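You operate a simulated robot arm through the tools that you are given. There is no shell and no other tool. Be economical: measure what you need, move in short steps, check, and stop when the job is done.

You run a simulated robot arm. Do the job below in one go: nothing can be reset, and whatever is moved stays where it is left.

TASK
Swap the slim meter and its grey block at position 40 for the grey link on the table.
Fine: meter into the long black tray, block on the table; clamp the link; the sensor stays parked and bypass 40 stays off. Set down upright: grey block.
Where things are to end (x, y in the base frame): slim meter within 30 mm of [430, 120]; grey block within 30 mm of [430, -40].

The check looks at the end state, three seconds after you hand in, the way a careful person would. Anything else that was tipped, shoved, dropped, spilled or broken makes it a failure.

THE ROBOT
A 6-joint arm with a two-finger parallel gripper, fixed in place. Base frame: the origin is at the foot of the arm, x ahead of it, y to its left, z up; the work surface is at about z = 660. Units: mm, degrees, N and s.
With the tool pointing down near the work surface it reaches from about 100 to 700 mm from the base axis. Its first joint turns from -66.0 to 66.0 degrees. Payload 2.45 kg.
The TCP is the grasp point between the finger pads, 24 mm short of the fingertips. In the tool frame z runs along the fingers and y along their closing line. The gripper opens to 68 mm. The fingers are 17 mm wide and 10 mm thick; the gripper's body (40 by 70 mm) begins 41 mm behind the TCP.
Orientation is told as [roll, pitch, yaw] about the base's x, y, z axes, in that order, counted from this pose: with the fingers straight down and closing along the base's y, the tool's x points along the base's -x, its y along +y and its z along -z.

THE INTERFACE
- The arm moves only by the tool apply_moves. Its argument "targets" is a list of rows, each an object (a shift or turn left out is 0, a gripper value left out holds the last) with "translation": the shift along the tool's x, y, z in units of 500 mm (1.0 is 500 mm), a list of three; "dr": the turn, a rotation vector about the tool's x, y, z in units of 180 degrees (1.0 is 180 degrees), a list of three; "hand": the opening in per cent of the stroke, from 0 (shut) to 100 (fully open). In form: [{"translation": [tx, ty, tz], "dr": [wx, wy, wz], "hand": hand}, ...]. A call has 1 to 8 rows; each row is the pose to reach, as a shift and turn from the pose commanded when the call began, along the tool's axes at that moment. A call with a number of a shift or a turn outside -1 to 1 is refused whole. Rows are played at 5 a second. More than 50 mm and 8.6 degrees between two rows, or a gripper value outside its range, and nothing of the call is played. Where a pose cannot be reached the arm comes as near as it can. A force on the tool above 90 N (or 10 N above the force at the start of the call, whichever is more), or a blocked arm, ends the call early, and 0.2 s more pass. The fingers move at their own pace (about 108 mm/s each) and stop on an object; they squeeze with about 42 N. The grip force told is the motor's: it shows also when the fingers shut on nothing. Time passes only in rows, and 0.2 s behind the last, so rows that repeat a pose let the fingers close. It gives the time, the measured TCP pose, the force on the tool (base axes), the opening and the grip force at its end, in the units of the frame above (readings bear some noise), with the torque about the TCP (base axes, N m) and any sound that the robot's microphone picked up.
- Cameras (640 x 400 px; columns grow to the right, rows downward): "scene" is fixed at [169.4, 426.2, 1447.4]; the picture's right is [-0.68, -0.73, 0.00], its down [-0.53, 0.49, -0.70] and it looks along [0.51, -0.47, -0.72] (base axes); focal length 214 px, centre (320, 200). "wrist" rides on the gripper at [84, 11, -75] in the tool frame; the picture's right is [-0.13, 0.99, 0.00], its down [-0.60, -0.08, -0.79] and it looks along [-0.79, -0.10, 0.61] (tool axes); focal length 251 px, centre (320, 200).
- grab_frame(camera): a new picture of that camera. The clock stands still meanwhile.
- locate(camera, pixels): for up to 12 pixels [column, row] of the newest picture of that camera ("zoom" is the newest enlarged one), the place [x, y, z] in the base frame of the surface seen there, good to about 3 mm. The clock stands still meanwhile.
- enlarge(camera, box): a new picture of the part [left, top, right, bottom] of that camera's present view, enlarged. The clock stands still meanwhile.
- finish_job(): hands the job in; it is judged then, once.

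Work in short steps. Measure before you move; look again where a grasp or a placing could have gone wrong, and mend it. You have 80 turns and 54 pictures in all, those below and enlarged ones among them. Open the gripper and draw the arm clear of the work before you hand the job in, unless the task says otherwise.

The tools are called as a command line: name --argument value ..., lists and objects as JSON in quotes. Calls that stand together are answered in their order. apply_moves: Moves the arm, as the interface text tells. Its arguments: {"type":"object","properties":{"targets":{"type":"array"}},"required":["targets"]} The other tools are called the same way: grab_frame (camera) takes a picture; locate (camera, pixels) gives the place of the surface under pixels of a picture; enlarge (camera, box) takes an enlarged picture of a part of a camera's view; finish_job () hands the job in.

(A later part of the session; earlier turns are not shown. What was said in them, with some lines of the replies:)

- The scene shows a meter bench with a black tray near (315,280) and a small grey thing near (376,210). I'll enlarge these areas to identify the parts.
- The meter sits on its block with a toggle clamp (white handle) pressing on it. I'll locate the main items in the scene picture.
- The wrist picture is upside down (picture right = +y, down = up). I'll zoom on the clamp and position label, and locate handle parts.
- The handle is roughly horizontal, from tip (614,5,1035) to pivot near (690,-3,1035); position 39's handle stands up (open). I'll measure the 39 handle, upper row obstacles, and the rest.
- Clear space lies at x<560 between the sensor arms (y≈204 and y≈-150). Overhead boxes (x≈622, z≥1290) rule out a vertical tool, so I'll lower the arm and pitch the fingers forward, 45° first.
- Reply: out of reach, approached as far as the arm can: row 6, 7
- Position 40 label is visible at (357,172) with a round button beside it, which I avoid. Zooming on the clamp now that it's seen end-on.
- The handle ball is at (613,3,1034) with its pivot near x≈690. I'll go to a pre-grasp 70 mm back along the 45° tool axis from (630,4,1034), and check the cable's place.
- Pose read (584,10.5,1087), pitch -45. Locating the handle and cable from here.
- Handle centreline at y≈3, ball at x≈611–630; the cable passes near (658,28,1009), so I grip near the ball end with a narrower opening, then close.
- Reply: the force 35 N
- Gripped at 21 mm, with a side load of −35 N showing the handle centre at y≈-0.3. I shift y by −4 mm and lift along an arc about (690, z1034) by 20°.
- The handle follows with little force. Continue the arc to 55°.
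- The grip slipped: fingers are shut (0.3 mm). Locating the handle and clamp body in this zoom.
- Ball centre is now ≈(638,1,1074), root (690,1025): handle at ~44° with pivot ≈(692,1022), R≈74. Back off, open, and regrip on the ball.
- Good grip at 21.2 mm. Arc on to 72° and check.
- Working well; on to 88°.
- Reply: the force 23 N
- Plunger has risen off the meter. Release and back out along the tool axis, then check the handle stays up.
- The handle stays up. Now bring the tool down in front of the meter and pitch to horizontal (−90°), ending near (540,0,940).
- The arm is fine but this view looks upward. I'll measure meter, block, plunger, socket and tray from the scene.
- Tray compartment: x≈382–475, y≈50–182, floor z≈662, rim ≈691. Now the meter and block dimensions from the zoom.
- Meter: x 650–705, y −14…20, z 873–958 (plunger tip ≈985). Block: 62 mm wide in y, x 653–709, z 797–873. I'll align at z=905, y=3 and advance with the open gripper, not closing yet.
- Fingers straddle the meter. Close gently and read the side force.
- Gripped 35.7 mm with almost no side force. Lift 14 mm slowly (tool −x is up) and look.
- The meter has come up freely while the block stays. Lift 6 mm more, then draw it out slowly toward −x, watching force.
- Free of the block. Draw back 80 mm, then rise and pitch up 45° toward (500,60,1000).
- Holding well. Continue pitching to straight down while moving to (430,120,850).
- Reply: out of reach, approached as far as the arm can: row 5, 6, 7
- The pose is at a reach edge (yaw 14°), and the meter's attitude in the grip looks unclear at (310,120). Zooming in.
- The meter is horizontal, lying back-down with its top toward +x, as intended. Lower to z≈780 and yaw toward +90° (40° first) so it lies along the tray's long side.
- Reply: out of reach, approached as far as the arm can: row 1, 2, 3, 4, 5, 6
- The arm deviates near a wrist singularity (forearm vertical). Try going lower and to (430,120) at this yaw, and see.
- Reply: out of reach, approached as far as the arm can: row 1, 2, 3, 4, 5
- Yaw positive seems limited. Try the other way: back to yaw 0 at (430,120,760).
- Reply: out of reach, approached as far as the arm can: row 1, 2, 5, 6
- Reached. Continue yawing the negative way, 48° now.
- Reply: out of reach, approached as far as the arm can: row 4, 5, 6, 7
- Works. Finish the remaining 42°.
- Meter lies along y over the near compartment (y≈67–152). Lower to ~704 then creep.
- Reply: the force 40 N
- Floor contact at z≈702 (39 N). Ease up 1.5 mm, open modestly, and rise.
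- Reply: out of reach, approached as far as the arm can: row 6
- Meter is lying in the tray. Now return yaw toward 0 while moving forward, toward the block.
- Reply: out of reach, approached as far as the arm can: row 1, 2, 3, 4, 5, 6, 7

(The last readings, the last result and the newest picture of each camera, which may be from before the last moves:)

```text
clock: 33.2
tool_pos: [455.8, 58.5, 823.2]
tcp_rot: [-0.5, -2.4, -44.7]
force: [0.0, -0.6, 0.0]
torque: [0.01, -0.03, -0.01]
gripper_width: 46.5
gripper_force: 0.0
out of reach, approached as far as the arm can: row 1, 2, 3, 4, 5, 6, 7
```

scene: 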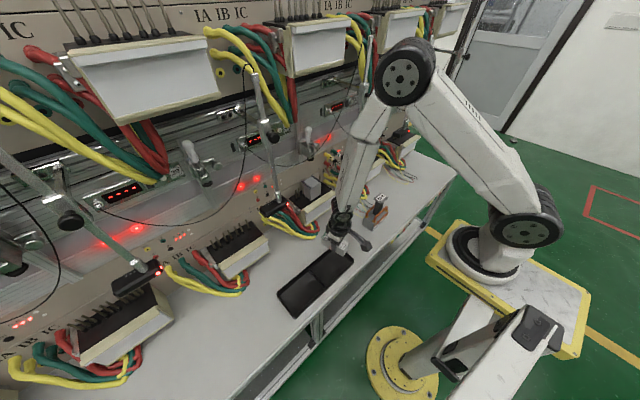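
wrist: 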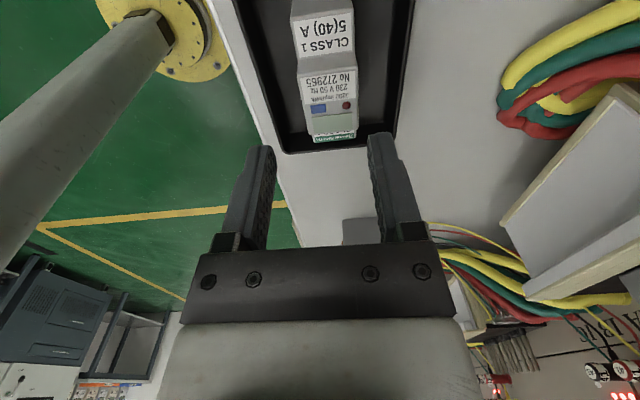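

Continue to yaw 0 at (510,0,850).

apply_moves --targets '[{"translation": [-0.026, -0.001, -0.009], "dr": [0, 0, -0.0413]}, {"translation": [-0.053, -0.002, -0.018], "dr": [0, 0, -0.0827]}, {"translation": [-0.079, -0.003, -0.027], "dr": [0, 0, -0.124]}, {"translation": [-0.105, -0.005, -0.036], "dr": [0, 0, -0.165]}, {"translation": [-0.132, -0.006, -0.045], "dr": [0, 0, -0.207]}, {"translation": [-0.158, -0.007, -0.054], "dr": [0, 0, -0.248]}, {"translation": [-0.158, -0.007, -0.054], "dr": [0, 0, -0.248]}]'

enlarge --camera "scene" --box '[280, 150, 400, 240]'

grab_frame --camera "wrist"

```text
clock: 34.8
tool_pos: [499.5, -40.6, 843.3]
tcp_rot: [-4.1, -2.0, -1.5]
force: [-0.1, -0.3, -0.2]
torque: [-0.02, 0.02, 0.03]
gripper_width: 46.1
gripper_force: 0.0
out of reach, approached as far as the arm can: row 1, 2, 3, 4, 5, 6, 7
```

```text
4.44 times, centred on (340, 195) of scene
```

zoom: 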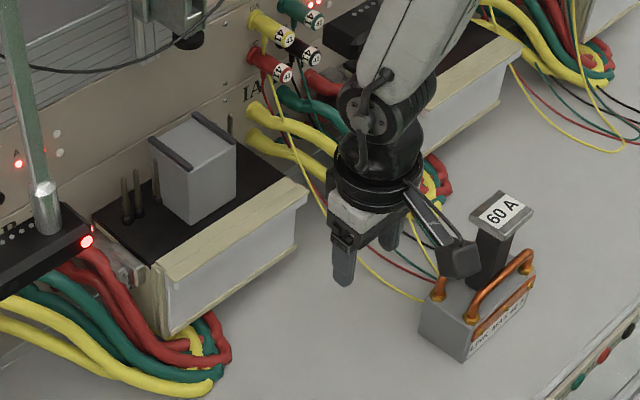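

```text
16 pictures are left
```

wrist: 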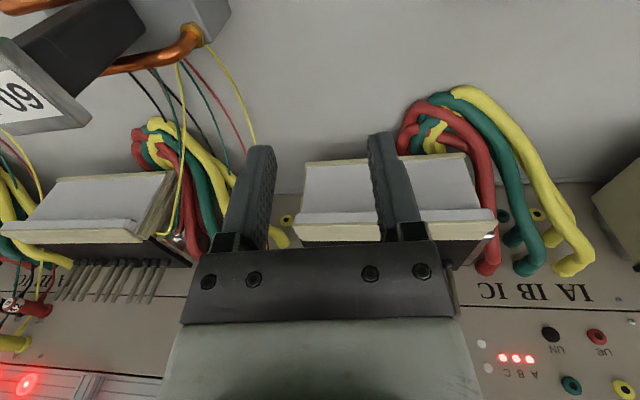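

Now measure the link and block precisely from this scene zoom.

locate --camera "zoom" --pixels '[[473, 198], [513, 232], [537, 206], [500, 192], [420, 330], [465, 360], [530, 300], [424, 292], [534, 268], [478, 265], [470, 310], [490, 272]]'

locate --camera "zoom" --pixels '[[150, 140], [190, 165], [236, 145], [193, 113], [190, 222], [237, 190], [155, 200], [190, 140], [125, 180], [230, 120], [190, 40], [467, 322]]'

enlarge --camera "scene" --box '[350, 180, 410, 240]'

```text
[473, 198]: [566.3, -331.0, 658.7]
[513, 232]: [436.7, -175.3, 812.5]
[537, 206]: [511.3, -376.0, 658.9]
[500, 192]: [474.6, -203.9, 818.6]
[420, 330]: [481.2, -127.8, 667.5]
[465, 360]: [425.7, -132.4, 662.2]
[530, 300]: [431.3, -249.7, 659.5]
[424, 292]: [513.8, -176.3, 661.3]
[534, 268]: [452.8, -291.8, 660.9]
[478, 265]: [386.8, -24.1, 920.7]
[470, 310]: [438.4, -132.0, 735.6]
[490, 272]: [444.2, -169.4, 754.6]
```

```text
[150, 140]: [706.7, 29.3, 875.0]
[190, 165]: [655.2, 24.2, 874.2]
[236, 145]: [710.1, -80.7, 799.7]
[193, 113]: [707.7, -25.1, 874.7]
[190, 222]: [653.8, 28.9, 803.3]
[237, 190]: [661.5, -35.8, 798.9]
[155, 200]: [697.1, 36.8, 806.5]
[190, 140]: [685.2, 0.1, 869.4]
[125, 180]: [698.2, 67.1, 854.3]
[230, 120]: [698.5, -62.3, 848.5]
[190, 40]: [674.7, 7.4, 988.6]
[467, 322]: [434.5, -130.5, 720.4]
```

```text
6.67 times, centred on (380, 210) of scene
```

zoom: 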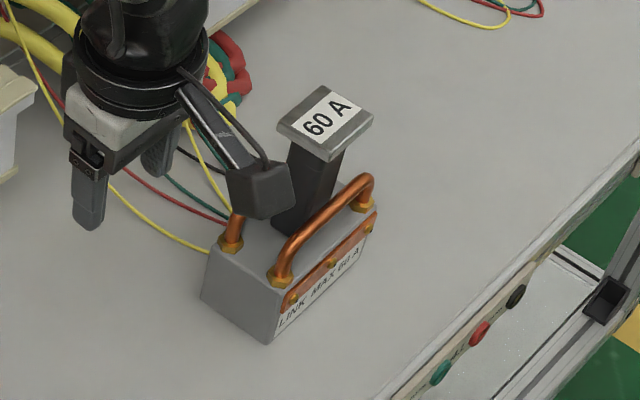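

Link stands 158 mm tall (base x≈427–481, post near (455,−170), plate z≈818) – same as block+meter, so it suits the clamp. Now go to a pre-grasp for the block at pitch −45°, hand fully open.

apply_moves --targets '[{"translation": [-0.02, 0.014, -0.029], "dr": [-0.0041, -0.0398, 0], "hand": 100}, {"translation": [-0.04, 0.029, -0.058], "dr": [-0.0083, -0.0796, 0], "hand": 100}, {"translation": [-0.06, 0.043, -0.087], "dr": [-0.0124, -0.1194, 0], "hand": 100}, {"translation": [-0.08, 0.057, -0.116], "dr": [-0.0165, -0.1591, 0], "hand": 100}, {"translation": [-0.1, 0.072, -0.145], "dr": [-0.0207, -0.1989, 0], "hand": 100}, {"translation": [-0.12, 0.086, -0.174], "dr": [-0.0248, -0.2387, 0], "hand": 100}, {"translation": [-0.12, 0.086, -0.174], "dr": [-0.0248, -0.2387, 0], "hand": 100}]'

grab_frame --camera "wrist"

```text
clock: 36.4
tool_pos: [558.7, 8.4, 931.5]
tcp_rot: [0.3, -44.9, -1.5]
force: [0.9, 1.8, 0.3]
torque: [-0.07, -0.01, -0.03]
gripper_width: 68.0
gripper_force: 0.1
out of reach, approached as far as the arm can: row 2, 3, 4
```

```text
14 pictures are left
```

wrist: 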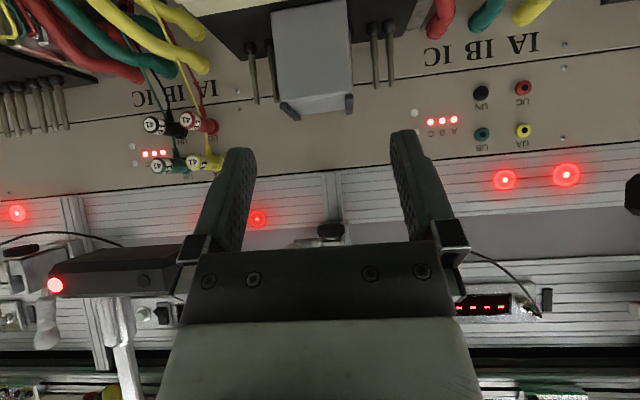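

Block is at (312,60) in the wrist view, between pins. Locate its edges and the pins.

locate --camera "wrist" --pixels '[[277, 60], [352, 60], [285, 105], [350, 95], [315, 80], [312, 40], [253, 70], [275, 60], [375, 60], [390, 60], [273, 30], [348, 25]]'

```text
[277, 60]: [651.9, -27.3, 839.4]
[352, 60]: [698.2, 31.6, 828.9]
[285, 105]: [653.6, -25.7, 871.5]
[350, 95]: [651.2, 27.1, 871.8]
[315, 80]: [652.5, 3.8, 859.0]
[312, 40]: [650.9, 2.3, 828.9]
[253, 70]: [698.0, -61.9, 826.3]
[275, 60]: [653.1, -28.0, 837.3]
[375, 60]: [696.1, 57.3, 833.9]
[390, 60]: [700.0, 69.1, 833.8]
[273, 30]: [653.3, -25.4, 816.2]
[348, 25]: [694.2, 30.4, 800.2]
```

Block spans y −28…31 (centre ≈1.5), pins at x≈698 outside it. Advance so fingers straddle it: TCP to (668,1.5,846).

apply_moves --targets '[{"translation": [-0.0336, -0.008, 0.05], "dr": [-0.0059, 0, -0.0059]}, {"translation": [-0.0336, -0.008, 0.12], "dr": [-0.0059, 0, -0.0059]}, {"translation": [-0.0336, -0.008, 0.17], "dr": [-0.0059, 0, -0.0059]}, {"translation": [-0.0336, -0.008, 0.22], "dr": [-0.0059, 0, -0.0059]}, {"translation": [-0.0336, -0.008, 0.25], "dr": [-0.0059, 0, -0.0059]}, {"translation": [-0.0336, -0.008, 0.2754], "dr": [-0.0059, 0, -0.0059]}, {"translation": [-0.0336, -0.008, 0.2754], "dr": [-0.0059, 0, -0.0059]}]'

```text
clock: 38.0
tool_pos: [665.0, 5.4, 845.6]
tcp_rot: [-0.2, -44.9, 1.8]
force: [-0.1, -1.2, 0.7]
torque: [0.02, -0.01, -0.03]
gripper_width: 68.0
gripper_force: 0.1
```

No contact. Trim y by −3.5 mm and yaw by −1.5°, then close.

apply_moves --targets '[{"translation": [0, -0.007, 0], "dr": [0.005, 0, 0.005]}, {"translation": [0, -0.007, 0], "dr": [0.005, 0, 0.005], "hand": 0}, {"translation": [0, -0.007, 0], "dr": [0.005, 0, 0.005], "hand": 0}, {"translation": [0, -0.007, 0], "dr": [0.005, 0, 0.005], "hand": 0}]'

```text
clock: 39.0
tool_pos: [662.9, 2.7, 843.0]
tcp_rot: [-0.2, -44.3, 0.7]
force: [-36.0, 9.7, 12.7]
torque: [0.26, 0.23, -0.1]
gripper_width: 32.8
gripper_force: 42.2
```

Opening is 32.8 mm, not ~58, with −36 N in x – unexpected. Looking.

enlarge --camera "scene" --box '[280, 150, 360, 240]'

```text
4.44 times, centred on (320, 195) of scene
```

zoom: 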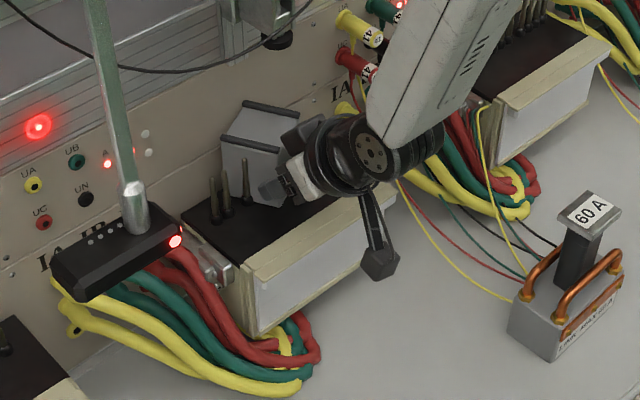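

The block was displaced. I need the wrist view to see how.

enlarge --camera "wrist" --box '[200, 0, 440, 200]'

locate --camera "zoom" --pixels '[[250, 60], [300, 60], [350, 60], [400, 60], [280, 120], [330, 120], [380, 120], [300, 20], [360, 20], [320, 160]]'

```text
2.00 times, centred on (320, 100) of wrist
```

zoom: 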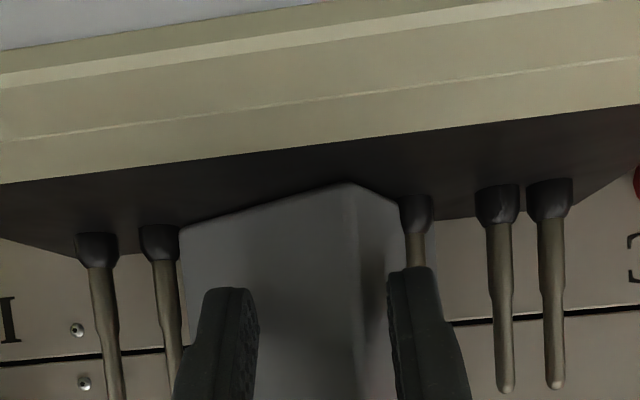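

```text
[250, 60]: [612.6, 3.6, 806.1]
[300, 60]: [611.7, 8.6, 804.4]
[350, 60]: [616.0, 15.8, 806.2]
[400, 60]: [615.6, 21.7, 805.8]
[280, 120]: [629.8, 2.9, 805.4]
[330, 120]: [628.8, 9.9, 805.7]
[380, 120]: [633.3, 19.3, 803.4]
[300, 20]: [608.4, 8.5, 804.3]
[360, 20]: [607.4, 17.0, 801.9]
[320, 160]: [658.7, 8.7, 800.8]
```

The block has yawed about the vertical (a corner faces me) but stands on the socket. Open slowly and back off to reassess.

apply_moves --targets '[{"hand": 40}, {"hand": 60}, {"hand": 80}, {"hand": 100}, {"hand": 100}, {"translation": [0, 0, -0.08], "hand": 100}, {"translation": [0, 0, -0.17], "hand": 100}, {"translation": [0, 0, -0.26], "hand": 100}]'

enlarge --camera "wrist" --box '[200, 0, 440, 200]'

locate --camera "zoom" --pixels '[[150, 120], [200, 120], [250, 120], [300, 120], [200, 60], [250, 60], [220, 160], [250, 180], [300, 60], [180, 180], [320, 150], [230, 20]]'

```text
clock: 40.8
tool_pos: [575.6, -0.8, 935.7]
tcp_rot: [-0.1, -44.9, 0.5]
force: [0.2, 0.0, -0.3]
torque: [0.0, -0.01, -0.01]
gripper_width: 68.1
gripper_force: 0.2
```

```text
2.00 times, centred on (320, 100) of wrist
```

zoom: 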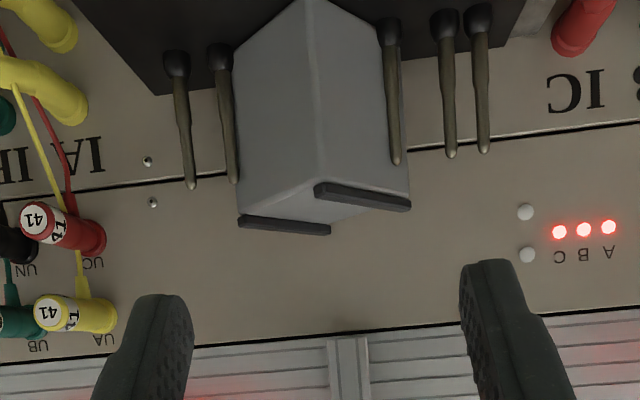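

```text
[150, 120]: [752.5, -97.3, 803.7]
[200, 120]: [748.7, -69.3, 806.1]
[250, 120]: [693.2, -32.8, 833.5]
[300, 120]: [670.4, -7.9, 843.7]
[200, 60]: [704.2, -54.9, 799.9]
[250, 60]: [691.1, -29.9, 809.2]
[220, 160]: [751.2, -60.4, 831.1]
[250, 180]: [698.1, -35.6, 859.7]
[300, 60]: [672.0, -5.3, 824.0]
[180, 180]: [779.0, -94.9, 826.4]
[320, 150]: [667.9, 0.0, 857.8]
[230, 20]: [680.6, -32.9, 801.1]
```

The block stands upright, yawed between the pins. Locate the top strips' ends to get its yaw.

locate --camera "zoom" --pixels '[[243, 219], [326, 231], [318, 188], [407, 206], [318, 170], [242, 200], [400, 185], [355, 160], [280, 160], [275, 100], [360, 100], [280, 207]]'

```text
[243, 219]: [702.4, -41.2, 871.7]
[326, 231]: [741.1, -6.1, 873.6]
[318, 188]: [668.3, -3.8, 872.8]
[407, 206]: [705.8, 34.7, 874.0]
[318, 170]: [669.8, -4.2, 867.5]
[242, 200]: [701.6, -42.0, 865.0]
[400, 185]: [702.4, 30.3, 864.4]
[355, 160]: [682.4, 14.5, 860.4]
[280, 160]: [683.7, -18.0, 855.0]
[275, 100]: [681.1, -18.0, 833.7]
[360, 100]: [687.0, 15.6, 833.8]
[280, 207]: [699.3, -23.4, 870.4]
```

Block: yaw ≈44°, centre ≈(704,−3.5), ~52 mm square, upright. A gripper at yaw ≈+25° can straddle it above the pins and square it up; check pin tops and surroundings first.

locate --camera "zoom" --pixels '[[192, 185], [234, 180], [396, 161], [451, 155], [484, 150], [390, 40], [220, 80], [95, 310], [60, 220]]'

enlarge --camera "scene" --box '[290, 120, 390, 230]'

```text
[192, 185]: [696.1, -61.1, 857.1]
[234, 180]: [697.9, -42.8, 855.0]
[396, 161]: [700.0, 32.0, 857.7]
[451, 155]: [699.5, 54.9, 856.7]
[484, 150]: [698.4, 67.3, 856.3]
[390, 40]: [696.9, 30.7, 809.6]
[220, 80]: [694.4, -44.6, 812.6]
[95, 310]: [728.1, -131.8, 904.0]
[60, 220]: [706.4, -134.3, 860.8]
```

```text
3.64 times, centred on (340, 175) of scene
```

zoom: 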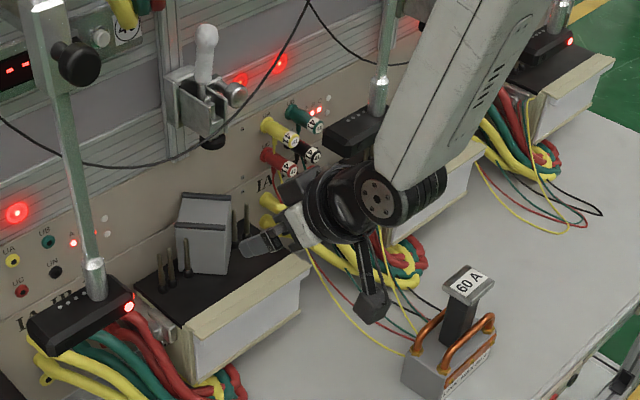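

Pins (tops z≈857) at y≈−44 and 32 hem the block in. Sensor head 41 may be near my approach; locate it in the last wrist frame.

locate --camera "wrist" --pixels '[[178, 262], [165, 285], [130, 260], [60, 285], [100, 255], [120, 330], [150, 290]]'

```text
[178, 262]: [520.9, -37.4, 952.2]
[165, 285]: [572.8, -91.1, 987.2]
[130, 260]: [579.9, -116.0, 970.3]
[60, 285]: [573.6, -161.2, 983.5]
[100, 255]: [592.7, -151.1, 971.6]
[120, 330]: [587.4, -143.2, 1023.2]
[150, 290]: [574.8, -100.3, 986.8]
```

Head 41 (y −165…−90, z≥968) crowds the −y side, so I approach from the +y side: yaw −30°, pitch −65°, with the block (equivalently at −46°) straddled at its top, above the pins. Move to a pre-grasp 90 mm back.

apply_moves --targets '[{"translation": [-0.004, 0.0184, 0.0208], "dr": [0.0274, -0.0217, 0.0192]}, {"translation": [-0.008, 0.0368, 0.0416], "dr": [0.0548, -0.0434, 0.0384]}, {"translation": [-0.012, 0.0552, 0.0624], "dr": [0.0822, -0.0651, 0.0576]}, {"translation": [-0.016, 0.0736, 0.0832], "dr": [0.1096, -0.0868, 0.0768]}, {"translation": [-0.02, 0.092, 0.104], "dr": [0.137, -0.1085, 0.096]}, {"translation": [-0.02, 0.092, 0.104], "dr": [0.137, -0.1085, 0.096]}]'

```text
clock: 42.2
tool_pos: [619.4, 47.6, 906.5]
tcp_rot: [-0.5, -64.9, -29.3]
force: [0.8, 0.7, -0.5]
torque: [0.03, 0.04, 0.02]
gripper_width: 67.8
gripper_force: 0.0
```

On target. Advance 60 mm along the tool axis, then look.

apply_moves --targets '[{"translation": [0, -0.004, 0.04]}, {"translation": [0, -0.004, 0.08]}, {"translation": [0, -0.004, 0.11]}, {"translation": [0, -0.004, 0.11]}]'

enlarge --camera "wrist" --box '[200, 0, 440, 200]'

locate --camera "zoom" --pixels '[[300, 150], [320, 200], [250, 200], [400, 200], [330, 250], [300, 100]]'

```text
clock: 43.2
tool_pos: [661.9, 21.1, 882.3]
tcp_rot: [-0.4, -65.0, -29.3]
force: [0.1, 0.2, 0.2]
torque: [0.01, -0.01, 0.0]
gripper_width: 68.0
gripper_force: 0.0
```

```text
2.00 times, centred on (320, 100) of wrist
```

zoom: 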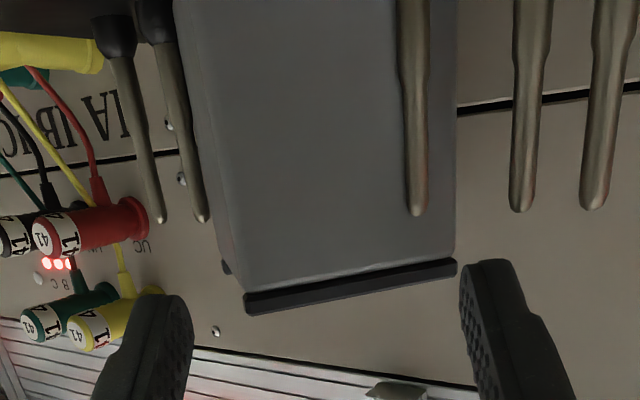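

```text
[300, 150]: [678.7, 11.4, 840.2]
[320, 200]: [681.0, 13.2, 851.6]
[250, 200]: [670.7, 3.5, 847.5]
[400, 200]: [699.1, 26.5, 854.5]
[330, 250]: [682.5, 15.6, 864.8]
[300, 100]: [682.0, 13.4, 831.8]
```

Block's projected width is nearly 68 at this angle (right corner at 457 vs finger at 462 in the zoom). Yaw to −38° and re-centre for more clearance.

apply_moves --targets '[{"translation": [0, 0, -0.016]}, {"translation": [-0.0011, 0.0076, -0.0158], "dr": [0.0219, 0, 0.0102]}, {"translation": [-0.0022, 0.0152, -0.0158], "dr": [0.0438, 0, 0.0204]}, {"translation": [-0.0022, 0.0152, -0.0158], "dr": [0.0438, 0, 0.0204]}]'

enlarge --camera "wrist" --box '[200, 0, 440, 200]'

```text
clock: 44.2
tool_pos: [660.3, 31.5, 886.6]
tcp_rot: [-0.3, -65.0, -37.9]
force: [0.2, 0.1, -0.3]
torque: [-0.02, 0.03, 0.01]
gripper_width: 68.1
gripper_force: 0.1
```

```text
2.00 times, centred on (320, 100) of wrist
```

zoom: 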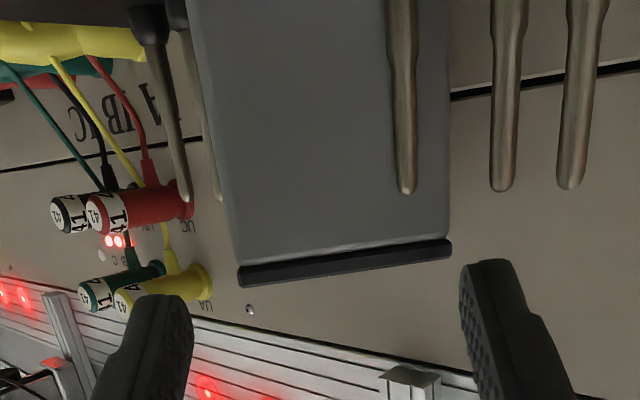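

Now clear: block edge 237–450 vs fingers 195–462. Shift +2.5 mm and advance 44 mm.

apply_moves --targets '[{"translation": [0, 0.005, 0]}, {"translation": [0, 0.005, 0.03]}, {"translation": [0, 0.005, 0.06]}, {"translation": [0, 0.005, 0.088]}, {"translation": [0, 0.005, 0.088]}]'

```text
clock: 45.4
tool_pos: [692.4, 4.6, 870.2]
tcp_rot: [-0.5, -65.0, -37.9]
force: [-0.4, 0.1, -0.4]
torque: [-0.02, 0.03, 0.01]
gripper_width: 68.0
gripper_force: 0.0
```

No contact. Close slowly.

apply_moves --targets '[{"hand": 90}, {"hand": 85}, {"hand": 80}, {"hand": 75}, {"hand": 70}, {"hand": 70}]'

```text
clock: 46.8
tool_pos: [692.4, 6.7, 868.9]
tcp_rot: [-0.4, -65.0, -37.9]
force: [-11.0, -6.3, 5.4]
torque: [-0.28, -0.02, -0.48]
gripper_width: 60.6
gripper_force: 41.4
```

Stopped at 60.6 mm with full grip, about the block's width. Squeeze fully and lift 8 mm.

apply_moves --targets '[{"hand": 0}, {"hand": 0}, {"translation": [-0.0072, 0, -0.0034], "hand": 0}, {"translation": [-0.0145, 0, -0.0068], "hand": 0}, {"translation": [-0.0145, 0, -0.0068], "hand": 0}]'

enlarge --camera "scene" --box '[290, 150, 370, 230]'

```text
clock: 48.0
tool_pos: [693.0, 8.3, 876.9]
tcp_rot: [-0.4, -64.9, -38.0]
force: [-3.5, 0.9, -1.7]
torque: [0.02, 0.05, 0.08]
gripper_width: 57.9
gripper_force: 42.1
```

```text
5.00 times, centred on (330, 190) of scene
```

zoom: 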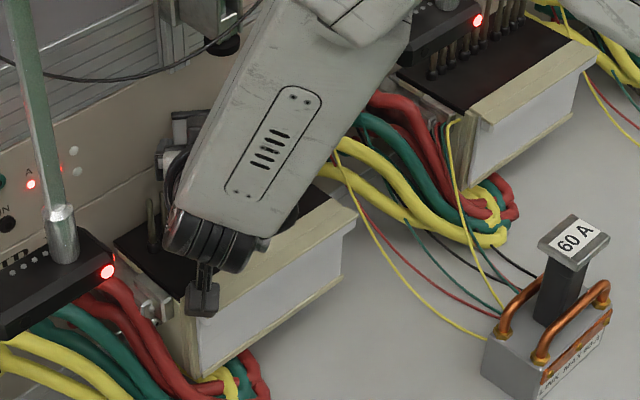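

It lifted (57.9 mm, no resistance). Lift a further 52 mm to clear the pins (top stays below the plunger).

apply_moves --targets '[{"translation": [-0.0236, 0, -0.011]}, {"translation": [-0.0471, 0, -0.022]}, {"translation": [-0.0707, 0, -0.033]}, {"translation": [-0.0942, 0, -0.044]}, {"translation": [-0.0942, 0, -0.044]}]'

enlarge --camera "wrist" --box '[200, 0, 440, 200]'

```text
clock: 49.2
tool_pos: [693.0, 9.3, 929.2]
tcp_rot: [-0.4, -65.1, -37.9]
force: [0.7, -0.4, 0.4]
torque: [-0.01, 0.03, 0.0]
gripper_width: 0.0
gripper_force: 23.1
```

```text
2.00 times, centred on (320, 100) of wrist
```

zoom: 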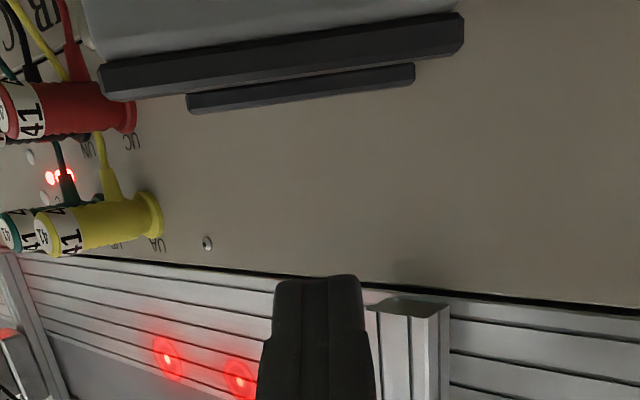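

It slipped; the block is still standing. Locate the strips.

locate --camera "zoom" --pixels '[[104, 84], [460, 28], [190, 105], [412, 72], [280, 20], [400, 10], [200, 40], [280, 75], [120, 30]]'

```text
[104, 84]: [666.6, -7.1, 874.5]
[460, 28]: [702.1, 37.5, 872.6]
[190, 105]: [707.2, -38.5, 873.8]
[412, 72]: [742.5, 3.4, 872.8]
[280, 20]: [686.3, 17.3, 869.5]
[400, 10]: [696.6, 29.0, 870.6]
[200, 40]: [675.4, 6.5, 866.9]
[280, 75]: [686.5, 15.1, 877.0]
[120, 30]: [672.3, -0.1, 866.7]
```

The strips now run at ≈51°, so the block is squared to my gripper (yaw −38°), centre (704.6,−1.2); the grip was just too shallow. Retreat, repitch to −45° and open, to regrip deeper.

apply_moves --targets '[{"translation": [0.0174, 0, -0.0278], "hand": 0}, {"translation": [0.0348, -0.001, -0.0556], "hand": 0}, {"translation": [0.0696, -0.002, -0.1112], "dr": [0, 0.037, 0], "hand": 95}, {"translation": [0.0696, -0.002, -0.1112], "dr": [0, 0.074, 0], "hand": 95}, {"translation": [0.0696, -0.002, -0.1112], "dr": [0, 0.111, 0], "hand": 95}, {"translation": [0.0696, -0.002, -0.1112], "dr": [0, 0.111, 0], "hand": 95}]'

```text
clock: 50.6
tool_pos: [640.8, 47.6, 921.1]
tcp_rot: [-0.1, -44.9, -38.2]
force: [0.2, 0.1, 0.1]
torque: [-0.01, 0.0, -0.03]
gripper_width: 64.5
gripper_force: 0.1
```

On pose. Advance 55 mm and check the alignment.

apply_moves --targets '[{"translation": [0.001, 0.002, 0.04]}, {"translation": [0.001, 0.002, 0.08]}, {"translation": [0.001, 0.002, 0.11]}, {"translation": [0.001, 0.002, 0.11]}]'

grab_frame --camera "wrist"

```text
clock: 51.6
tool_pos: [670.3, 23.9, 880.9]
tcp_rot: [-0.2, -45.0, -38.2]
force: [0.1, -0.3, 0.0]
torque: [-0.01, -0.01, 0.0]
gripper_width: 64.4
gripper_force: 0.0
```

```text
5 pictures are left
```

wrist: 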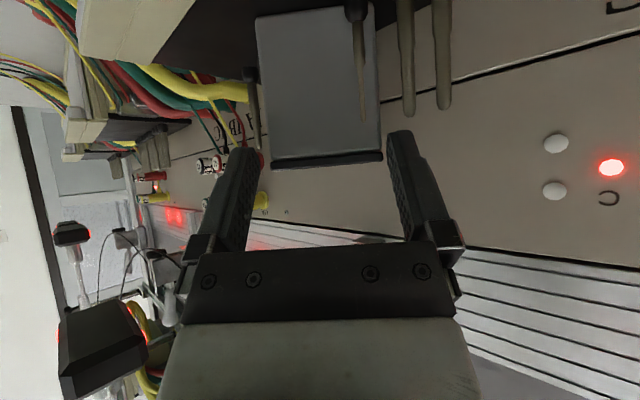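

Well aligned: block 272–381, fingers 255–388. Shift +2 mm, advance the rest, and close.

apply_moves --targets '[{"translation": [0, 0.004, 0]}, {"translation": [0, 0.004, 0.03]}, {"translation": [0, 0.004, 0.06]}, {"translation": [0, 0.004, 0.092]}, {"translation": [0, 0.004, 0.092], "hand": 80}, {"translation": [0, 0.004, 0.092], "hand": 0}, {"translation": [0, 0.004, 0.092], "hand": 0}]'

```text
clock: 53.2
tool_pos: [696.5, 6.7, 848.4]
tcp_rot: [-0.1, -45.0, -38.2]
force: [-10.3, -1.1, 5.8]
torque: [-0.1, -0.2, -0.04]
gripper_width: 58.0
gripper_force: 42.1
```

Gripped at 58.0. Lift slowly, 24 mm first.

apply_moves --targets '[{"translation": [-0.007, 0, -0.007]}, {"translation": [-0.014, 0, -0.014]}, {"translation": [-0.021, 0, -0.021]}, {"translation": [-0.028, 0, -0.028]}, {"translation": [-0.034, 0, -0.034]}, {"translation": [-0.034, 0, -0.034]}]'

```text
clock: 54.6
tool_pos: [696.6, 5.7, 871.5]
tcp_rot: [-0.5, -44.8, -38.0]
force: [-20.2, 0.5, -9.4]
torque: [0.03, -0.09, -0.12]
gripper_width: 58.1
gripper_force: 42.3
```

Rising with the grip kept, a little rubbing (−20 N in x). Ease 2 mm back in x and continue lifting 40 mm.

apply_moves --targets '[{"translation": [-0.009, -0.0024, -0.0135]}, {"translation": [-0.02, -0.0024, -0.0245]}, {"translation": [-0.032, -0.0024, -0.0365]}, {"translation": [-0.044, -0.0024, -0.0485]}, {"translation": [-0.0545, -0.0024, -0.059]}, {"translation": [-0.0545, -0.0024, -0.059]}]'

locate --camera "wrist" --pixels '[[320, 100]]'

```text
clock: 56.0
tool_pos: [694.0, 7.6, 907.5]
tcp_rot: [-0.8, -44.4, -37.6]
force: [1.4, 3.2, -35.2]
torque: [0.07, 0.78, 0.02]
gripper_width: 57.8
gripper_force: 42.0
```

```text
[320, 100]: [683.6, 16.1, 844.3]
```

A −35 N downward force appears at z=907; something presses on top. Look at the scene.

enlarge --camera "scene" --box '[285, 130, 365, 220]'

```text
4.44 times, centred on (325, 175) of scene
```

zoom: 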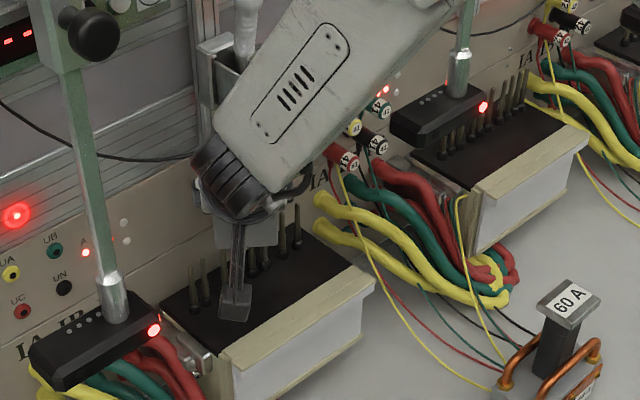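

The block is up off the pins (bottom ≈857), and the wrist likely brushes the clamp bracket. Retreat 8 mm along the heading at the same height and read forces.

apply_moves --targets '[{"translation": [0.004, 0.0012, -0.004]}, {"translation": [0.007, 0.0012, -0.008]}, {"translation": [0.01, 0.0012, -0.012]}, {"translation": [0.01, 0.0012, -0.012]}]'

```text
clock: 57.0
tool_pos: [689.9, 11.6, 912.7]
tcp_rot: [-0.4, -44.8, -38.0]
force: [-0.2, -7.0, -23.5]
torque: [0.32, 1.0, -0.31]
gripper_width: 57.6
gripper_force: 42.0
```

Height now 912.7 with less force. Continue back 10 mm and up 3 mm.

apply_moves --targets '[{"translation": [0.003, 0, -0.009]}, {"translation": [0.006, 0, -0.014]}, {"translation": [0.01, 0, -0.018]}, {"translation": [0.01, 0, -0.018]}]'

```text
clock: 58.0
tool_pos: [682.6, 19.2, 917.3]
tcp_rot: [-0.5, -44.9, -38.0]
force: [1.6, -1.7, -21.3]
torque: [0.19, 1.09, -0.05]
gripper_width: 57.8
gripper_force: 42.1
```

A steady −21 N acting ~50 mm ahead of the TCP remains. Check how the block hangs.

enlarge --camera "wrist" --box '[190, 0, 450, 200]'

locate --camera "zoom" --pixels '[[320, 60], [320, 120], [320, 180], [320, 240], [320, 290], [220, 200], [400, 200], [320, 20]]'

```text
2.00 times, centred on (320, 100) of wrist
```

zoom: 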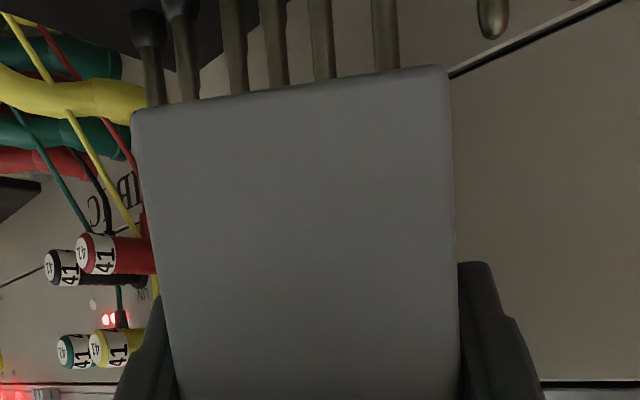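

```text
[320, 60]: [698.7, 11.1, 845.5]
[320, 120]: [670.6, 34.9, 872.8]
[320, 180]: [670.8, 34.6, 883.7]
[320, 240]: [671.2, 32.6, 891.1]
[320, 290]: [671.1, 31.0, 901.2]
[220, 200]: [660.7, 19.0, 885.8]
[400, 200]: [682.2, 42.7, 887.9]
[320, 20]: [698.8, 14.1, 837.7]
```

The block hangs upright, bottom ≈866, clear of the pins. Keep retreating 60 mm along the heading.

apply_moves --targets '[{"translation": [0.01, 0, -0.018]}, {"translation": [0.024, 0, -0.036]}, {"translation": [0.042, 0, -0.054]}, {"translation": [0.064, 0, -0.072]}, {"translation": [0.085, 0, -0.09]}, {"translation": [0.085, 0, -0.09]}]'

```text
clock: 59.4
tool_pos: [635.6, 56.0, 918.0]
tcp_rot: [-0.1, -45.0, -38.2]
force: [-0.4, -0.5, -1.7]
torque: [0.04, -0.01, -0.03]
gripper_width: 57.7
gripper_force: 41.7
```

Free now (−1.7 N). Carry the block to (530,0,900) while yawing from −38° to −5°.

apply_moves --targets '[{"translation": [0.0157, -0.0365, -0.0072], "dr": [-0.0216, 0, -0.0216]}, {"translation": [0.0313, -0.073, -0.0143], "dr": [-0.0432, 0, -0.0432]}, {"translation": [0.047, -0.1095, -0.0215], "dr": [-0.0648, 0, -0.0648]}, {"translation": [0.0627, -0.146, -0.0287], "dr": [-0.0864, 0, -0.0864]}, {"translation": [0.0783, -0.1825, -0.0358], "dr": [-0.108, 0, -0.108]}, {"translation": [0.094, -0.219, -0.043], "dr": [-0.1296, 0, -0.1296]}, {"translation": [0.094, -0.219, -0.043], "dr": [-0.1296, 0, -0.1296]}]'

```text
clock: 61.0
tool_pos: [529.6, 0.1, 901.0]
tcp_rot: [-0.1, -44.9, -5.2]
force: [-0.3, -0.1, -1.5]
torque: [-0.04, 0.03, 0.05]
gripper_width: 57.9
gripper_force: 42.1
```

On pose. Carry toward (434,−39,760), aiming the block at about (445,−40).

apply_moves --targets '[{"translation": [0.047, -0.0136, 0.01]}, {"translation": [0.094, -0.027, 0.02]}, {"translation": [0.141, -0.041, 0.03]}, {"translation": [0.188, -0.054, 0.04]}, {"translation": [0.235, -0.068, 0.05]}, {"translation": [0.282, -0.081, 0.06]}, {"translation": [0.329, -0.095, 0.07]}, {"translation": [0.329, -0.095, 0.07]}]'

```text
clock: 62.8
tool_pos: [435.6, -39.7, 758.6]
tcp_rot: [-0.3, -45.0, -5.2]
force: [-0.3, -0.6, -1.3]
torque: [0.02, 0.02, -0.03]
gripper_width: 58.0
gripper_force: 41.8
```

Reachable. Lower to ~714, then creep to contact.

apply_moves --targets '[{"translation": [0.0375, 0, 0.0205]}, {"translation": [0.0705, 0, 0.0535]}, {"translation": [0.0735, 0, 0.0565]}, {"translation": [0.076, 0, 0.059]}, {"translation": [0.0775, 0, 0.0605]}, {"translation": [0.0775, 0, 0.0605]}]'

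```text
clock: 64.2
tool_pos: [425.8, -37.9, 710.6]
tcp_rot: [-0.1, -45.3, -5.0]
force: [-3.1, 4.5, 26.0]
torque: [0.28, -1.0, 0.23]
gripper_width: 57.8
gripper_force: 42.2
```

Table contact (26 N). Ease 0.7 mm, open fully, then back out along the tool axis.

apply_moves --targets '[{"translation": [-0.001, 0, -0.001]}, {"translation": [-0.001, 0, -0.001], "hand": 92}, {"translation": [-0.001, 0, -0.001], "hand": 100}, {"translation": [-0.001, 0, -0.001], "hand": 100}, {"translation": [-0.001, 0, -0.06], "hand": 100}, {"translation": [-0.001, 0, -0.13], "hand": 100}, {"translation": [-0.001, 0, -0.2], "hand": 100}]'

grab_frame --camera "scene"

```text
clock: 65.8
tool_pos: [355.4, -31.7, 782.0]
tcp_rot: [-0.2, -44.9, -5.3]
force: [-0.4, -0.2, -0.3]
torque: [0.05, -0.04, 0.01]
gripper_width: 68.1
gripper_force: 0.0
```

```text
2 pictures are left
```

scene: 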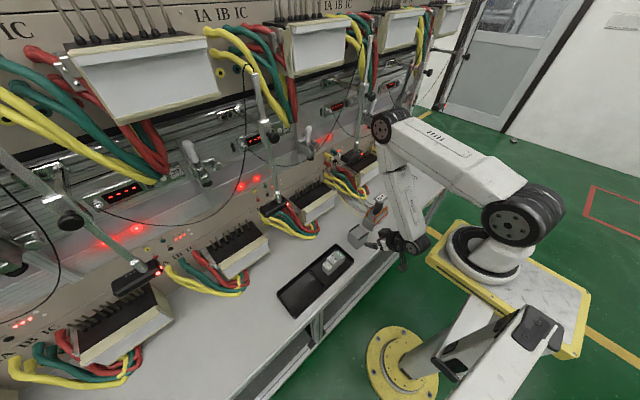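

The block stands at (358,235) on the table. Next the link: I locate its plate and box in this frame and move to a pre-grasp in front of its top plate at pitch −75°.

locate --camera "scene" --pixels '[[375, 197], [378, 195], [381, 198], [380, 203], [384, 202], [386, 198], [372, 214], [366, 220], [358, 232], [352, 236], [360, 228], [310, 138]]'

apply_moves --targets '[{"translation": [-0.0187, -0.0584, 0], "dr": [-0.0052, -0.0333, -0.003]}, {"translation": [-0.0374, -0.1168, 0], "dr": [-0.0103, -0.0667, -0.006]}, {"translation": [-0.056, -0.1752, 0], "dr": [-0.0155, -0.1, -0.0089]}, {"translation": [-0.0747, -0.2336, 0], "dr": [-0.0206, -0.1333, -0.0119]}, {"translation": [-0.0934, -0.292, 0], "dr": [-0.0258, -0.1667, -0.0149]}, {"translation": [-0.0934, -0.292, 0], "dr": [-0.0258, -0.1667, -0.0149]}]'

```text
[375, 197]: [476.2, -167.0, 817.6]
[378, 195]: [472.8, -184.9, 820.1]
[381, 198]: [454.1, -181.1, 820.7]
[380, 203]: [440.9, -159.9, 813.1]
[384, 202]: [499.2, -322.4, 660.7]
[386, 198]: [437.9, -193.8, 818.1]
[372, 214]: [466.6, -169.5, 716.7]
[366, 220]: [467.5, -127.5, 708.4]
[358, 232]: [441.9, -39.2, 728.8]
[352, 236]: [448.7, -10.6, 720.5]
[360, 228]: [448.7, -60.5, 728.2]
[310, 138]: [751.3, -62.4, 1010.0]
```

```text
clock: 67.2
tool_pos: [377.7, -181.6, 813.0]
tcp_rot: [-0.5, -75.1, 0.5]
force: [-1.0, 0.5, 0.3]
torque: [0.0, -0.01, -0.02]
gripper_width: 67.8
gripper_force: 0.1
```

Plate centre ≈(454,−180), top z≈819. Advance so the pads straddle the plate (TCP 440,−180,815), close, then lift 152 mm.

apply_moves --targets '[{"translation": [-0.018, 0.003, 0.06]}, {"translation": [-0.036, 0.003, 0.119]}, {"translation": [-0.036, 0.003, 0.119]}, {"translation": [-0.036, 0.003, 0.119], "hand": 75}, {"translation": [-0.036, 0.003, 0.119], "hand": 0}, {"translation": [-0.036, 0.003, 0.119], "hand": 0}, {"translation": [-0.036, 0.003, 0.119], "hand": 0}]'

apply_moves --targets '[{"translation": [-0.01, 0, -0.0027]}, {"translation": [-0.03, 0, -0.008]}, {"translation": [-0.09, 0, -0.0241]}, {"translation": [-0.16, 0, -0.0429]}, {"translation": [-0.23, 0, -0.0616]}, {"translation": [-0.2937, 0, -0.0787]}, {"translation": [-0.2937, 0, -0.0787]}]'

```text
clock: 68.8
tool_pos: [440.0, -178.5, 816.4]
tcp_rot: [-0.5, -75.0, 0.4]
force: [1.2, 0.0, 1.0]
torque: [0.21, -0.26, -0.07]
gripper_width: 48.0
gripper_force: 42.0
```

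```text
clock: 70.4
tool_pos: [438.7, -178.7, 968.2]
tcp_rot: [-0.3, -74.9, 0.3]
force: [0.3, -0.4, -3.7]
torque: [0.01, 0.05, 0.0]
gripper_width: 47.6
gripper_force: 41.9
```

The link is held (48 mm, ~3.5 N), bottom ≈813. Shift to y≈2.5, then forward under the clamp to just before the pin row.

apply_moves --targets '[{"translation": [0, 0.06, 0]}, {"translation": [0, 0.12, 0]}, {"translation": [0, 0.18, 0]}, {"translation": [0, 0.24, 0]}, {"translation": [0, 0.3, 0]}, {"translation": [0, 0.362, 0]}, {"translation": [0, 0.362, 0]}]'

apply_moves --targets '[{"translation": [-0.0155, 0, 0.058]}, {"translation": [-0.031, 0, 0.116]}, {"translation": [-0.047, 0, 0.174]}, {"translation": [-0.062, 0, 0.232]}, {"translation": [-0.078, 0, 0.29]}, {"translation": [-0.094, 0, 0.348]}, {"translation": [-0.109, 0, 0.406]}, {"translation": [-0.109, 0, 0.406]}]'

enlarge --camera "scene" --box '[285, 130, 365, 220]'

```text
clock: 72.0
tool_pos: [458.9, 2.2, 946.1]
tcp_rot: [-0.4, -74.8, 0.3]
force: [-0.8, -0.4, -3.3]
torque: [0.01, 0.05, 0.0]
gripper_width: 47.9
gripper_force: 41.9
out of reach, approached as far as the arm can: row 3, 4, 5, 6, 7
```

```text
clock: 73.8
tool_pos: [667.3, 2.3, 944.3]
tcp_rot: [-0.5, -74.9, 0.5]
force: [-9.4, 0.8, -0.1]
torque: [0.03, 1.33, 0.09]
gripper_width: 47.9
gripper_force: 41.8
```

```text
4.44 times, centred on (325, 175) of scene
```

zoom: 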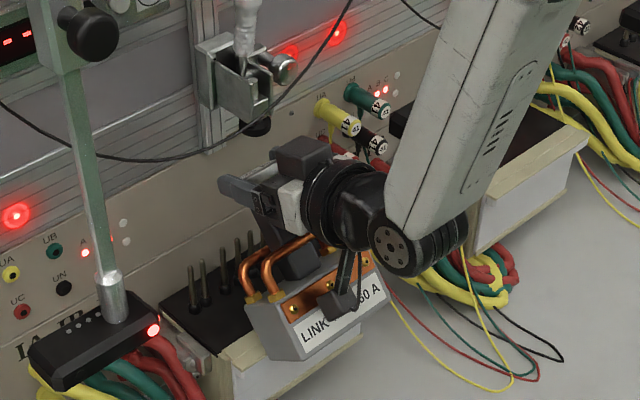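

The reach limit dropped z to 946 so the link's base caught on the socket lip and tilted. Measure the tilt, and back off.

locate --camera "zoom" --pixels '[[305, 340], [290, 300], [305, 355], [250, 305], [282, 292], [370, 290], [285, 330], [262, 335], [295, 250], [310, 262]]'

apply_moves --targets '[{"translation": [0.005, 0, -0.03]}, {"translation": [0.0, 0, -0.08]}, {"translation": [-0.01, 0, -0.13]}, {"translation": [-0.04, 0, -0.145]}, {"translation": [-0.04, 0, -0.145]}]'

```text
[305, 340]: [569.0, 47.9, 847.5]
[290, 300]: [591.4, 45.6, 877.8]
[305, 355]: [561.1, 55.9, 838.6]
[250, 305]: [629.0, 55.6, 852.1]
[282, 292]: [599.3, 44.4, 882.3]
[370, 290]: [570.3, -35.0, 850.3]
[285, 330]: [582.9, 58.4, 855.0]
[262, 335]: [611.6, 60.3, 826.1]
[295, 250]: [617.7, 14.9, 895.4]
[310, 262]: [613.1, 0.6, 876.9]
```

```text
clock: 75.0
tool_pos: [604.8, 1.4, 984.6]
tcp_rot: [-0.5, -74.9, 0.5]
force: [0.4, 0.2, -4.0]
torque: [0.0, -0.17, 0.01]
gripper_width: 47.8
gripper_force: 42.3
```

The link leans 41° in the grip (base toward −x). Pitching the tool a further −30° brings it within ~11° of upright; do that here in free space.

apply_moves --targets '[{"translation": [0, 0.001, 0], "dr": [0, -0.0417, 0]}, {"translation": [0, 0.001, 0], "dr": [0, -0.0833, 0]}, {"translation": [0, 0.001, 0], "dr": [0, -0.125, 0]}, {"translation": [0, 0.001, 0], "dr": [0, -0.1667, 0]}, {"translation": [0, 0.001, 0], "dr": [0, -0.2, 0]}, {"translation": [0, 0.001, 0], "dr": [0, -0.2, 0]}]'

enlarge --camera "scene" --box '[285, 130, 365, 220]'

locate --camera "zoom" --pixels '[[300, 330], [300, 300], [320, 330], [320, 300], [340, 330], [340, 300], [280, 320], [280, 290], [310, 350], [300, 280], [260, 300], [260, 320]]'

```text
clock: 76.4
tool_pos: [604.8, 3.1, 983.3]
tcp_rot: [-179.7, -69.0, 179.7]
force: [-0.1, -0.4, -3.1]
torque: [-0.03, 0.04, 0.03]
gripper_width: 47.7
gripper_force: 41.7
```

```text
4.44 times, centred on (325, 175) of scene
```

zoom: 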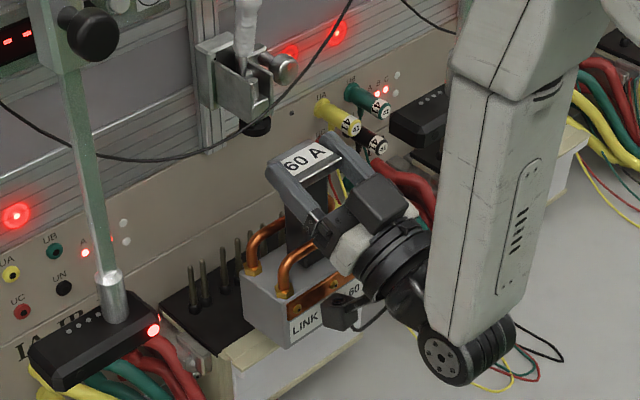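

```text
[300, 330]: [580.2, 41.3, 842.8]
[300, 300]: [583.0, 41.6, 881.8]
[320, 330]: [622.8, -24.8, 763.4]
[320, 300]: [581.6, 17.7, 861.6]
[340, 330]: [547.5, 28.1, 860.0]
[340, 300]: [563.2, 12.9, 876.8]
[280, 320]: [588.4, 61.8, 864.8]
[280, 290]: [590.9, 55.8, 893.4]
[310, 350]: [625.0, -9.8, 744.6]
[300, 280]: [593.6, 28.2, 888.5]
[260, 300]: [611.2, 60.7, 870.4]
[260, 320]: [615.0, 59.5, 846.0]
```

Now within ~4° of upright at pitch −111°, bottom ≈828. Advance 62 mm at z≈972 over the lip, under the plunger, then lower to seat.

apply_moves --targets '[{"translation": [0.0205, -0.004, -0.0079]}, {"translation": [0.0294, -0.004, 0.0153]}, {"translation": [0.0383, -0.004, 0.0384]}, {"translation": [0.0471, -0.004, 0.0616]}, {"translation": [0.056, -0.004, 0.0847]}, {"translation": [0.0649, -0.004, 0.1079]}, {"translation": [0.0649, -0.004, 0.1079]}]'

apply_moves --targets '[{"translation": [0.0093, 0, -0.0036]}, {"translation": [0.0187, 0, -0.0072]}, {"translation": [0.0243, 0, -0.0093]}, {"translation": [0.028, 0, -0.0107]}, {"translation": [0.0308, 0, -0.0118]}, {"translation": [0.0308, 0, -0.0118]}]'

```text
clock: 78.0
tool_pos: [668.8, 0.8, 975.5]
tcp_rot: [-179.6, -69.1, 179.7]
force: [-0.8, -0.7, -3.7]
torque: [0.01, 0.02, -0.02]
gripper_width: 47.5
gripper_force: 42.0
```

```text
clock: 79.4
tool_pos: [666.2, -0.1, 955.5]
tcp_rot: [-179.6, -68.9, 179.8]
force: [-0.1, 0.2, -2.3]
torque: [0.13, 0.04, 0.02]
gripper_width: 48.0
gripper_force: 41.8
```

No pin interference; the link is in place at TCP z≈955.5, just about touching. Press down up to 4.5 mm.

apply_moves --targets '[{"translation": [0.0028, 0, -0.0011]}, {"translation": [0.0056, 0, -0.0021]}, {"translation": [0.0084, 0, -0.0032]}, {"translation": [0.0084, 0, -0.0032]}]'

```text
clock: 80.4
tool_pos: [666.9, 1.2, 955.0]
tcp_rot: [-179.5, -68.2, 179.6]
force: [-8.8, -3.5, 31.4]
torque: [-0.07, -0.06, -0.13]
gripper_width: 47.9
gripper_force: 41.8
5 turns are left
```

Seated flat: 31 N up, torque ≈0. Release, withdraw horizontally, then climb and repitch to −45° in front of the clamp handle.

apply_moves --targets '[{"translation": [-0.0056, 0, 0.0021]}, {"translation": [-0.0056, 0, 0.0021], "hand": 90}, {"translation": [-0.0056, 0, 0.0021], "hand": 90}, {"translation": [-0.0235, 0, -0.0446], "hand": 90}, {"translation": [-0.0414, 0, -0.0913], "hand": 90}, {"translation": [-0.0593, 0, -0.138], "hand": 90}, {"translation": [-0.0772, 0, -0.1847], "hand": 90}]'

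apply_moves --targets '[{"translation": [-0.0456, 0, 0.0236], "dr": [0, 0.0458, 0], "hand": 65}, {"translation": [-0.0912, 0, 0.0473], "dr": [0, 0.0917, 0], "hand": 65}, {"translation": [-0.1367, 0, 0.0709], "dr": [0, 0.1375, 0], "hand": 65}, {"translation": [-0.1823, -0.001, 0.0945], "dr": [0, 0.1833, 0], "hand": 65}, {"translation": [-0.2279, -0.001, 0.1181], "dr": [0, 0.2292, 0], "hand": 65}, {"translation": [-0.2735, -0.001, 0.1418], "dr": [0, 0.275, 0], "hand": 65}, {"translation": [-0.319, -0.002, 0.1654], "dr": [0, 0.3208, 0], "hand": 65}, {"translation": [-0.3646, -0.002, 0.189], "dr": [0, 0.3667, 0], "hand": 65}]'

apply_moves --targets '[{"hand": 65}]'

```text
clock: 82.0
tool_pos: [587.0, 1.4, 956.0]
tcp_rot: [-179.7, -69.2, 179.8]
force: [-1.1, 1.0, -0.3]
torque: [0.01, -0.04, -0.02]
gripper_width: 61.2
gripper_force: 0.1
out of reach, approached as far as the arm can: row 7
```

```text
clock: 83.8
tool_pos: [608.3, -1.0, 1161.3]
tcp_rot: [-0.2, -45.1, 0.1]
force: [0.6, -0.8, -0.4]
torque: [-0.01, 0.0, 0.04]
gripper_width: 44.3
gripper_force: 0.1
```

```text
clock: 84.2
tool_pos: [607.7, -2.0, 1160.8]
tcp_rot: [-0.2, -44.9, 0.1]
force: [0.6, -0.3, 0.2]
torque: [-0.01, 0.02, 0.02]
gripper_width: 44.0
gripper_force: 0.0
4 turns are left
```

At (608,−2,1161). Grip the ball at (691,0,1097), then bring the handle down along the reverse arc.

apply_moves --targets '[{"translation": [-0.0268, 0.004, 0.05], "hand": 65}, {"translation": [-0.0268, 0.004, 0.11], "hand": 65}, {"translation": [-0.0268, 0.004, 0.17], "hand": 65}, {"translation": [-0.0268, 0.004, 0.208], "hand": 65}, {"translation": [-0.0268, 0.004, 0.208], "hand": 0}, {"translation": [-0.0268, 0.004, 0.208], "hand": 0}, {"translation": [-0.0268, 0.004, 0.208], "hand": 0}]'

apply_moves --targets '[{"translation": [0.018, 0, -0.0148]}, {"translation": [0.0356, 0, -0.0255]}, {"translation": [0.0546, 0, -0.0334]}, {"translation": [0.0747, 0, -0.0387]}, {"translation": [0.095, 0, -0.0413]}, {"translation": [0.1157, 0, -0.041]}, {"translation": [0.1362, 0, -0.0378]}, {"translation": [0.1558, 0, -0.0317]}]'

apply_moves --targets '[{"translation": [0.0187, 0, 0.0088]}, {"translation": [0.0329, 0, 0.0177]}, {"translation": [0.0329, 0, 0.0177]}]'

```text
clock: 85.8
tool_pos: [690.2, 0.9, 1097.8]
tcp_rot: [-0.3, -44.8, -0.1]
force: [0.9, -14.6, -4.5]
torque: [0.01, -0.05, 0.09]
gripper_width: 20.8
gripper_force: 38.5
```

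```text
clock: 87.6
tool_pos: [625.0, 1.0, 1052.5]
tcp_rot: [-0.2, -45.1, 0.0]
force: [3.6, -27.0, 13.0]
torque: [0.15, -0.8, -0.12]
gripper_width: 21.3
gripper_force: 37.9
```

```text
clock: 88.4
tool_pos: [620.3, 3.2, 1033.5]
tcp_rot: [-0.2, -44.7, 0.1]
force: [-0.5, -0.1, -0.6]
torque: [0.0, -0.02, -0.02]
gripper_width: 0.0
gripper_force: 24.1
3 turns are left
```

The grip slipped near the end, so the handle is likely still ~20° high. Back out below it, turn the closed fingers horizontal, and press the handle down from above like a bar.

apply_moves --targets '[{"translation": [0.012, -0.002, 0], "hand": 0}, {"translation": [0.012, -0.004, -0.07]}, {"translation": [0.012, -0.004, -0.14]}, {"translation": [0.0035, -0.004, -0.149], "dr": [0, -0.046, 0]}, {"translation": [-0.005, -0.004, -0.158], "dr": [0, -0.092, 0]}, {"translation": [-0.0135, -0.004, -0.167], "dr": [0, -0.138, 0]}, {"translation": [-0.022, -0.004, -0.177], "dr": [0, -0.184, 0]}, {"translation": [-0.0304, -0.004, -0.186], "dr": [0, -0.23, 0]}]'

apply_moves --targets '[{"translation": [0, 0, 0.063], "dr": [0, -0.02, 0]}, {"translation": [0, 0, 0.126], "dr": [0, -0.02, 0]}, {"translation": [0.03, 0, 0.126], "dr": [0, -0.02, 0]}, {"translation": [0.06, 0, 0.126], "dr": [0, -0.02, 0]}, {"translation": [0.085, 0, 0.126], "dr": [0, -0.02, 0]}, {"translation": [0.105, 0, 0.126], "dr": [0, -0.02, 0]}, {"translation": [0.115, 0, 0.126], "dr": [0, -0.02, 0]}, {"translation": [0.124, 0, 0.126], "dr": [0, -0.02, 0]}]'

```text
clock: 90.2
tool_pos: [563.2, 0.3, 1112.0]
tcp_rot: [-1.9, -86.4, 1.8]
force: [-0.5, -0.5, 0.5]
torque: [0.0, -0.02, -0.03]
gripper_width: 0.0
gripper_force: 23.5
```

```text
clock: 92.0
tool_pos: [623.2, 1.1, 1052.0]
tcp_rot: [-172.2, -89.0, 172.3]
force: [-8.6, -0.4, 36.2]
torque: [-0.13, 0.12, -0.01]
gripper_width: 0.0
gripper_force: 23.5
2 turns are left
```

Contact at z≈1052 with 36 N – the expected closed height (1053). Press ~4 mm more to lock it, then rise, withdraw, and open the gripper.

apply_moves --targets '[{"translation": [0.003, 0, 0]}, {"translation": [0.006, 0, 0]}, {"translation": [0.008, 0, 0]}, {"translation": [0.008, 0, 0]}]'

apply_moves --targets '[{"translation": [-0.03, 0, 0]}, {"translation": [-0.08, 0, 0]}, {"translation": [-0.08, 0, -0.06]}, {"translation": [-0.08, 0, -0.13]}, {"translation": [-0.08, 0, -0.18], "hand": 60}, {"translation": [-0.08, 0, -0.18], "hand": 100}, {"translation": [-0.08, 0, -0.18], "hand": 100}]'

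```text
clock: 93.0
tool_pos: [625.0, 1.4, 1050.5]
tcp_rot: [-175.9, -88.3, 176.0]
force: [-13.6, 0.6, 53.6]
torque: [-0.14, 0.26, -0.02]
gripper_width: 0.0
gripper_force: 23.3
```

```text
clock: 94.6
tool_pos: [535.8, 1.7, 1080.8]
tcp_rot: [-60.0, -89.9, 59.9]
force: [-0.4, 0.4, -0.1]
torque: [-0.01, -0.01, 0.0]
gripper_width: 68.0
gripper_force: 0.1
1 turns are left
```

The handle met a hard stop at its closed height (53 N at z≈1050). The arm is withdrawn with the gripper open, so I'm handing in.

finish_job

```text
The job is handed in.
```

I did the swap and handed it in, but I had no pictures left to confirm the last two steps: the link seating and the clamp closing.

- **Slim meter:** it lies on its back in the near half of the black tray, at about (430, 120).
- **Grey block:** it stands on the table at about (437, -39). My first grip went wrong and turned it about 45° on its socket, pushing it back about 20 mm. I had to regrip it before lifting it off.
- **Grey link:** it tilted in the gripper when its base caught the socket's front edge. I straightened it and pressed it down at position 40. The force readings suggest it sits flat.
- **Clamp:** my grip slipped near the end of closing, so I pushed the handle down with the closed fingers. It met a firm stop at its original closed height, so I take it as clamped.
- **Sensor and bypass 40:** I kept the arm away from both.
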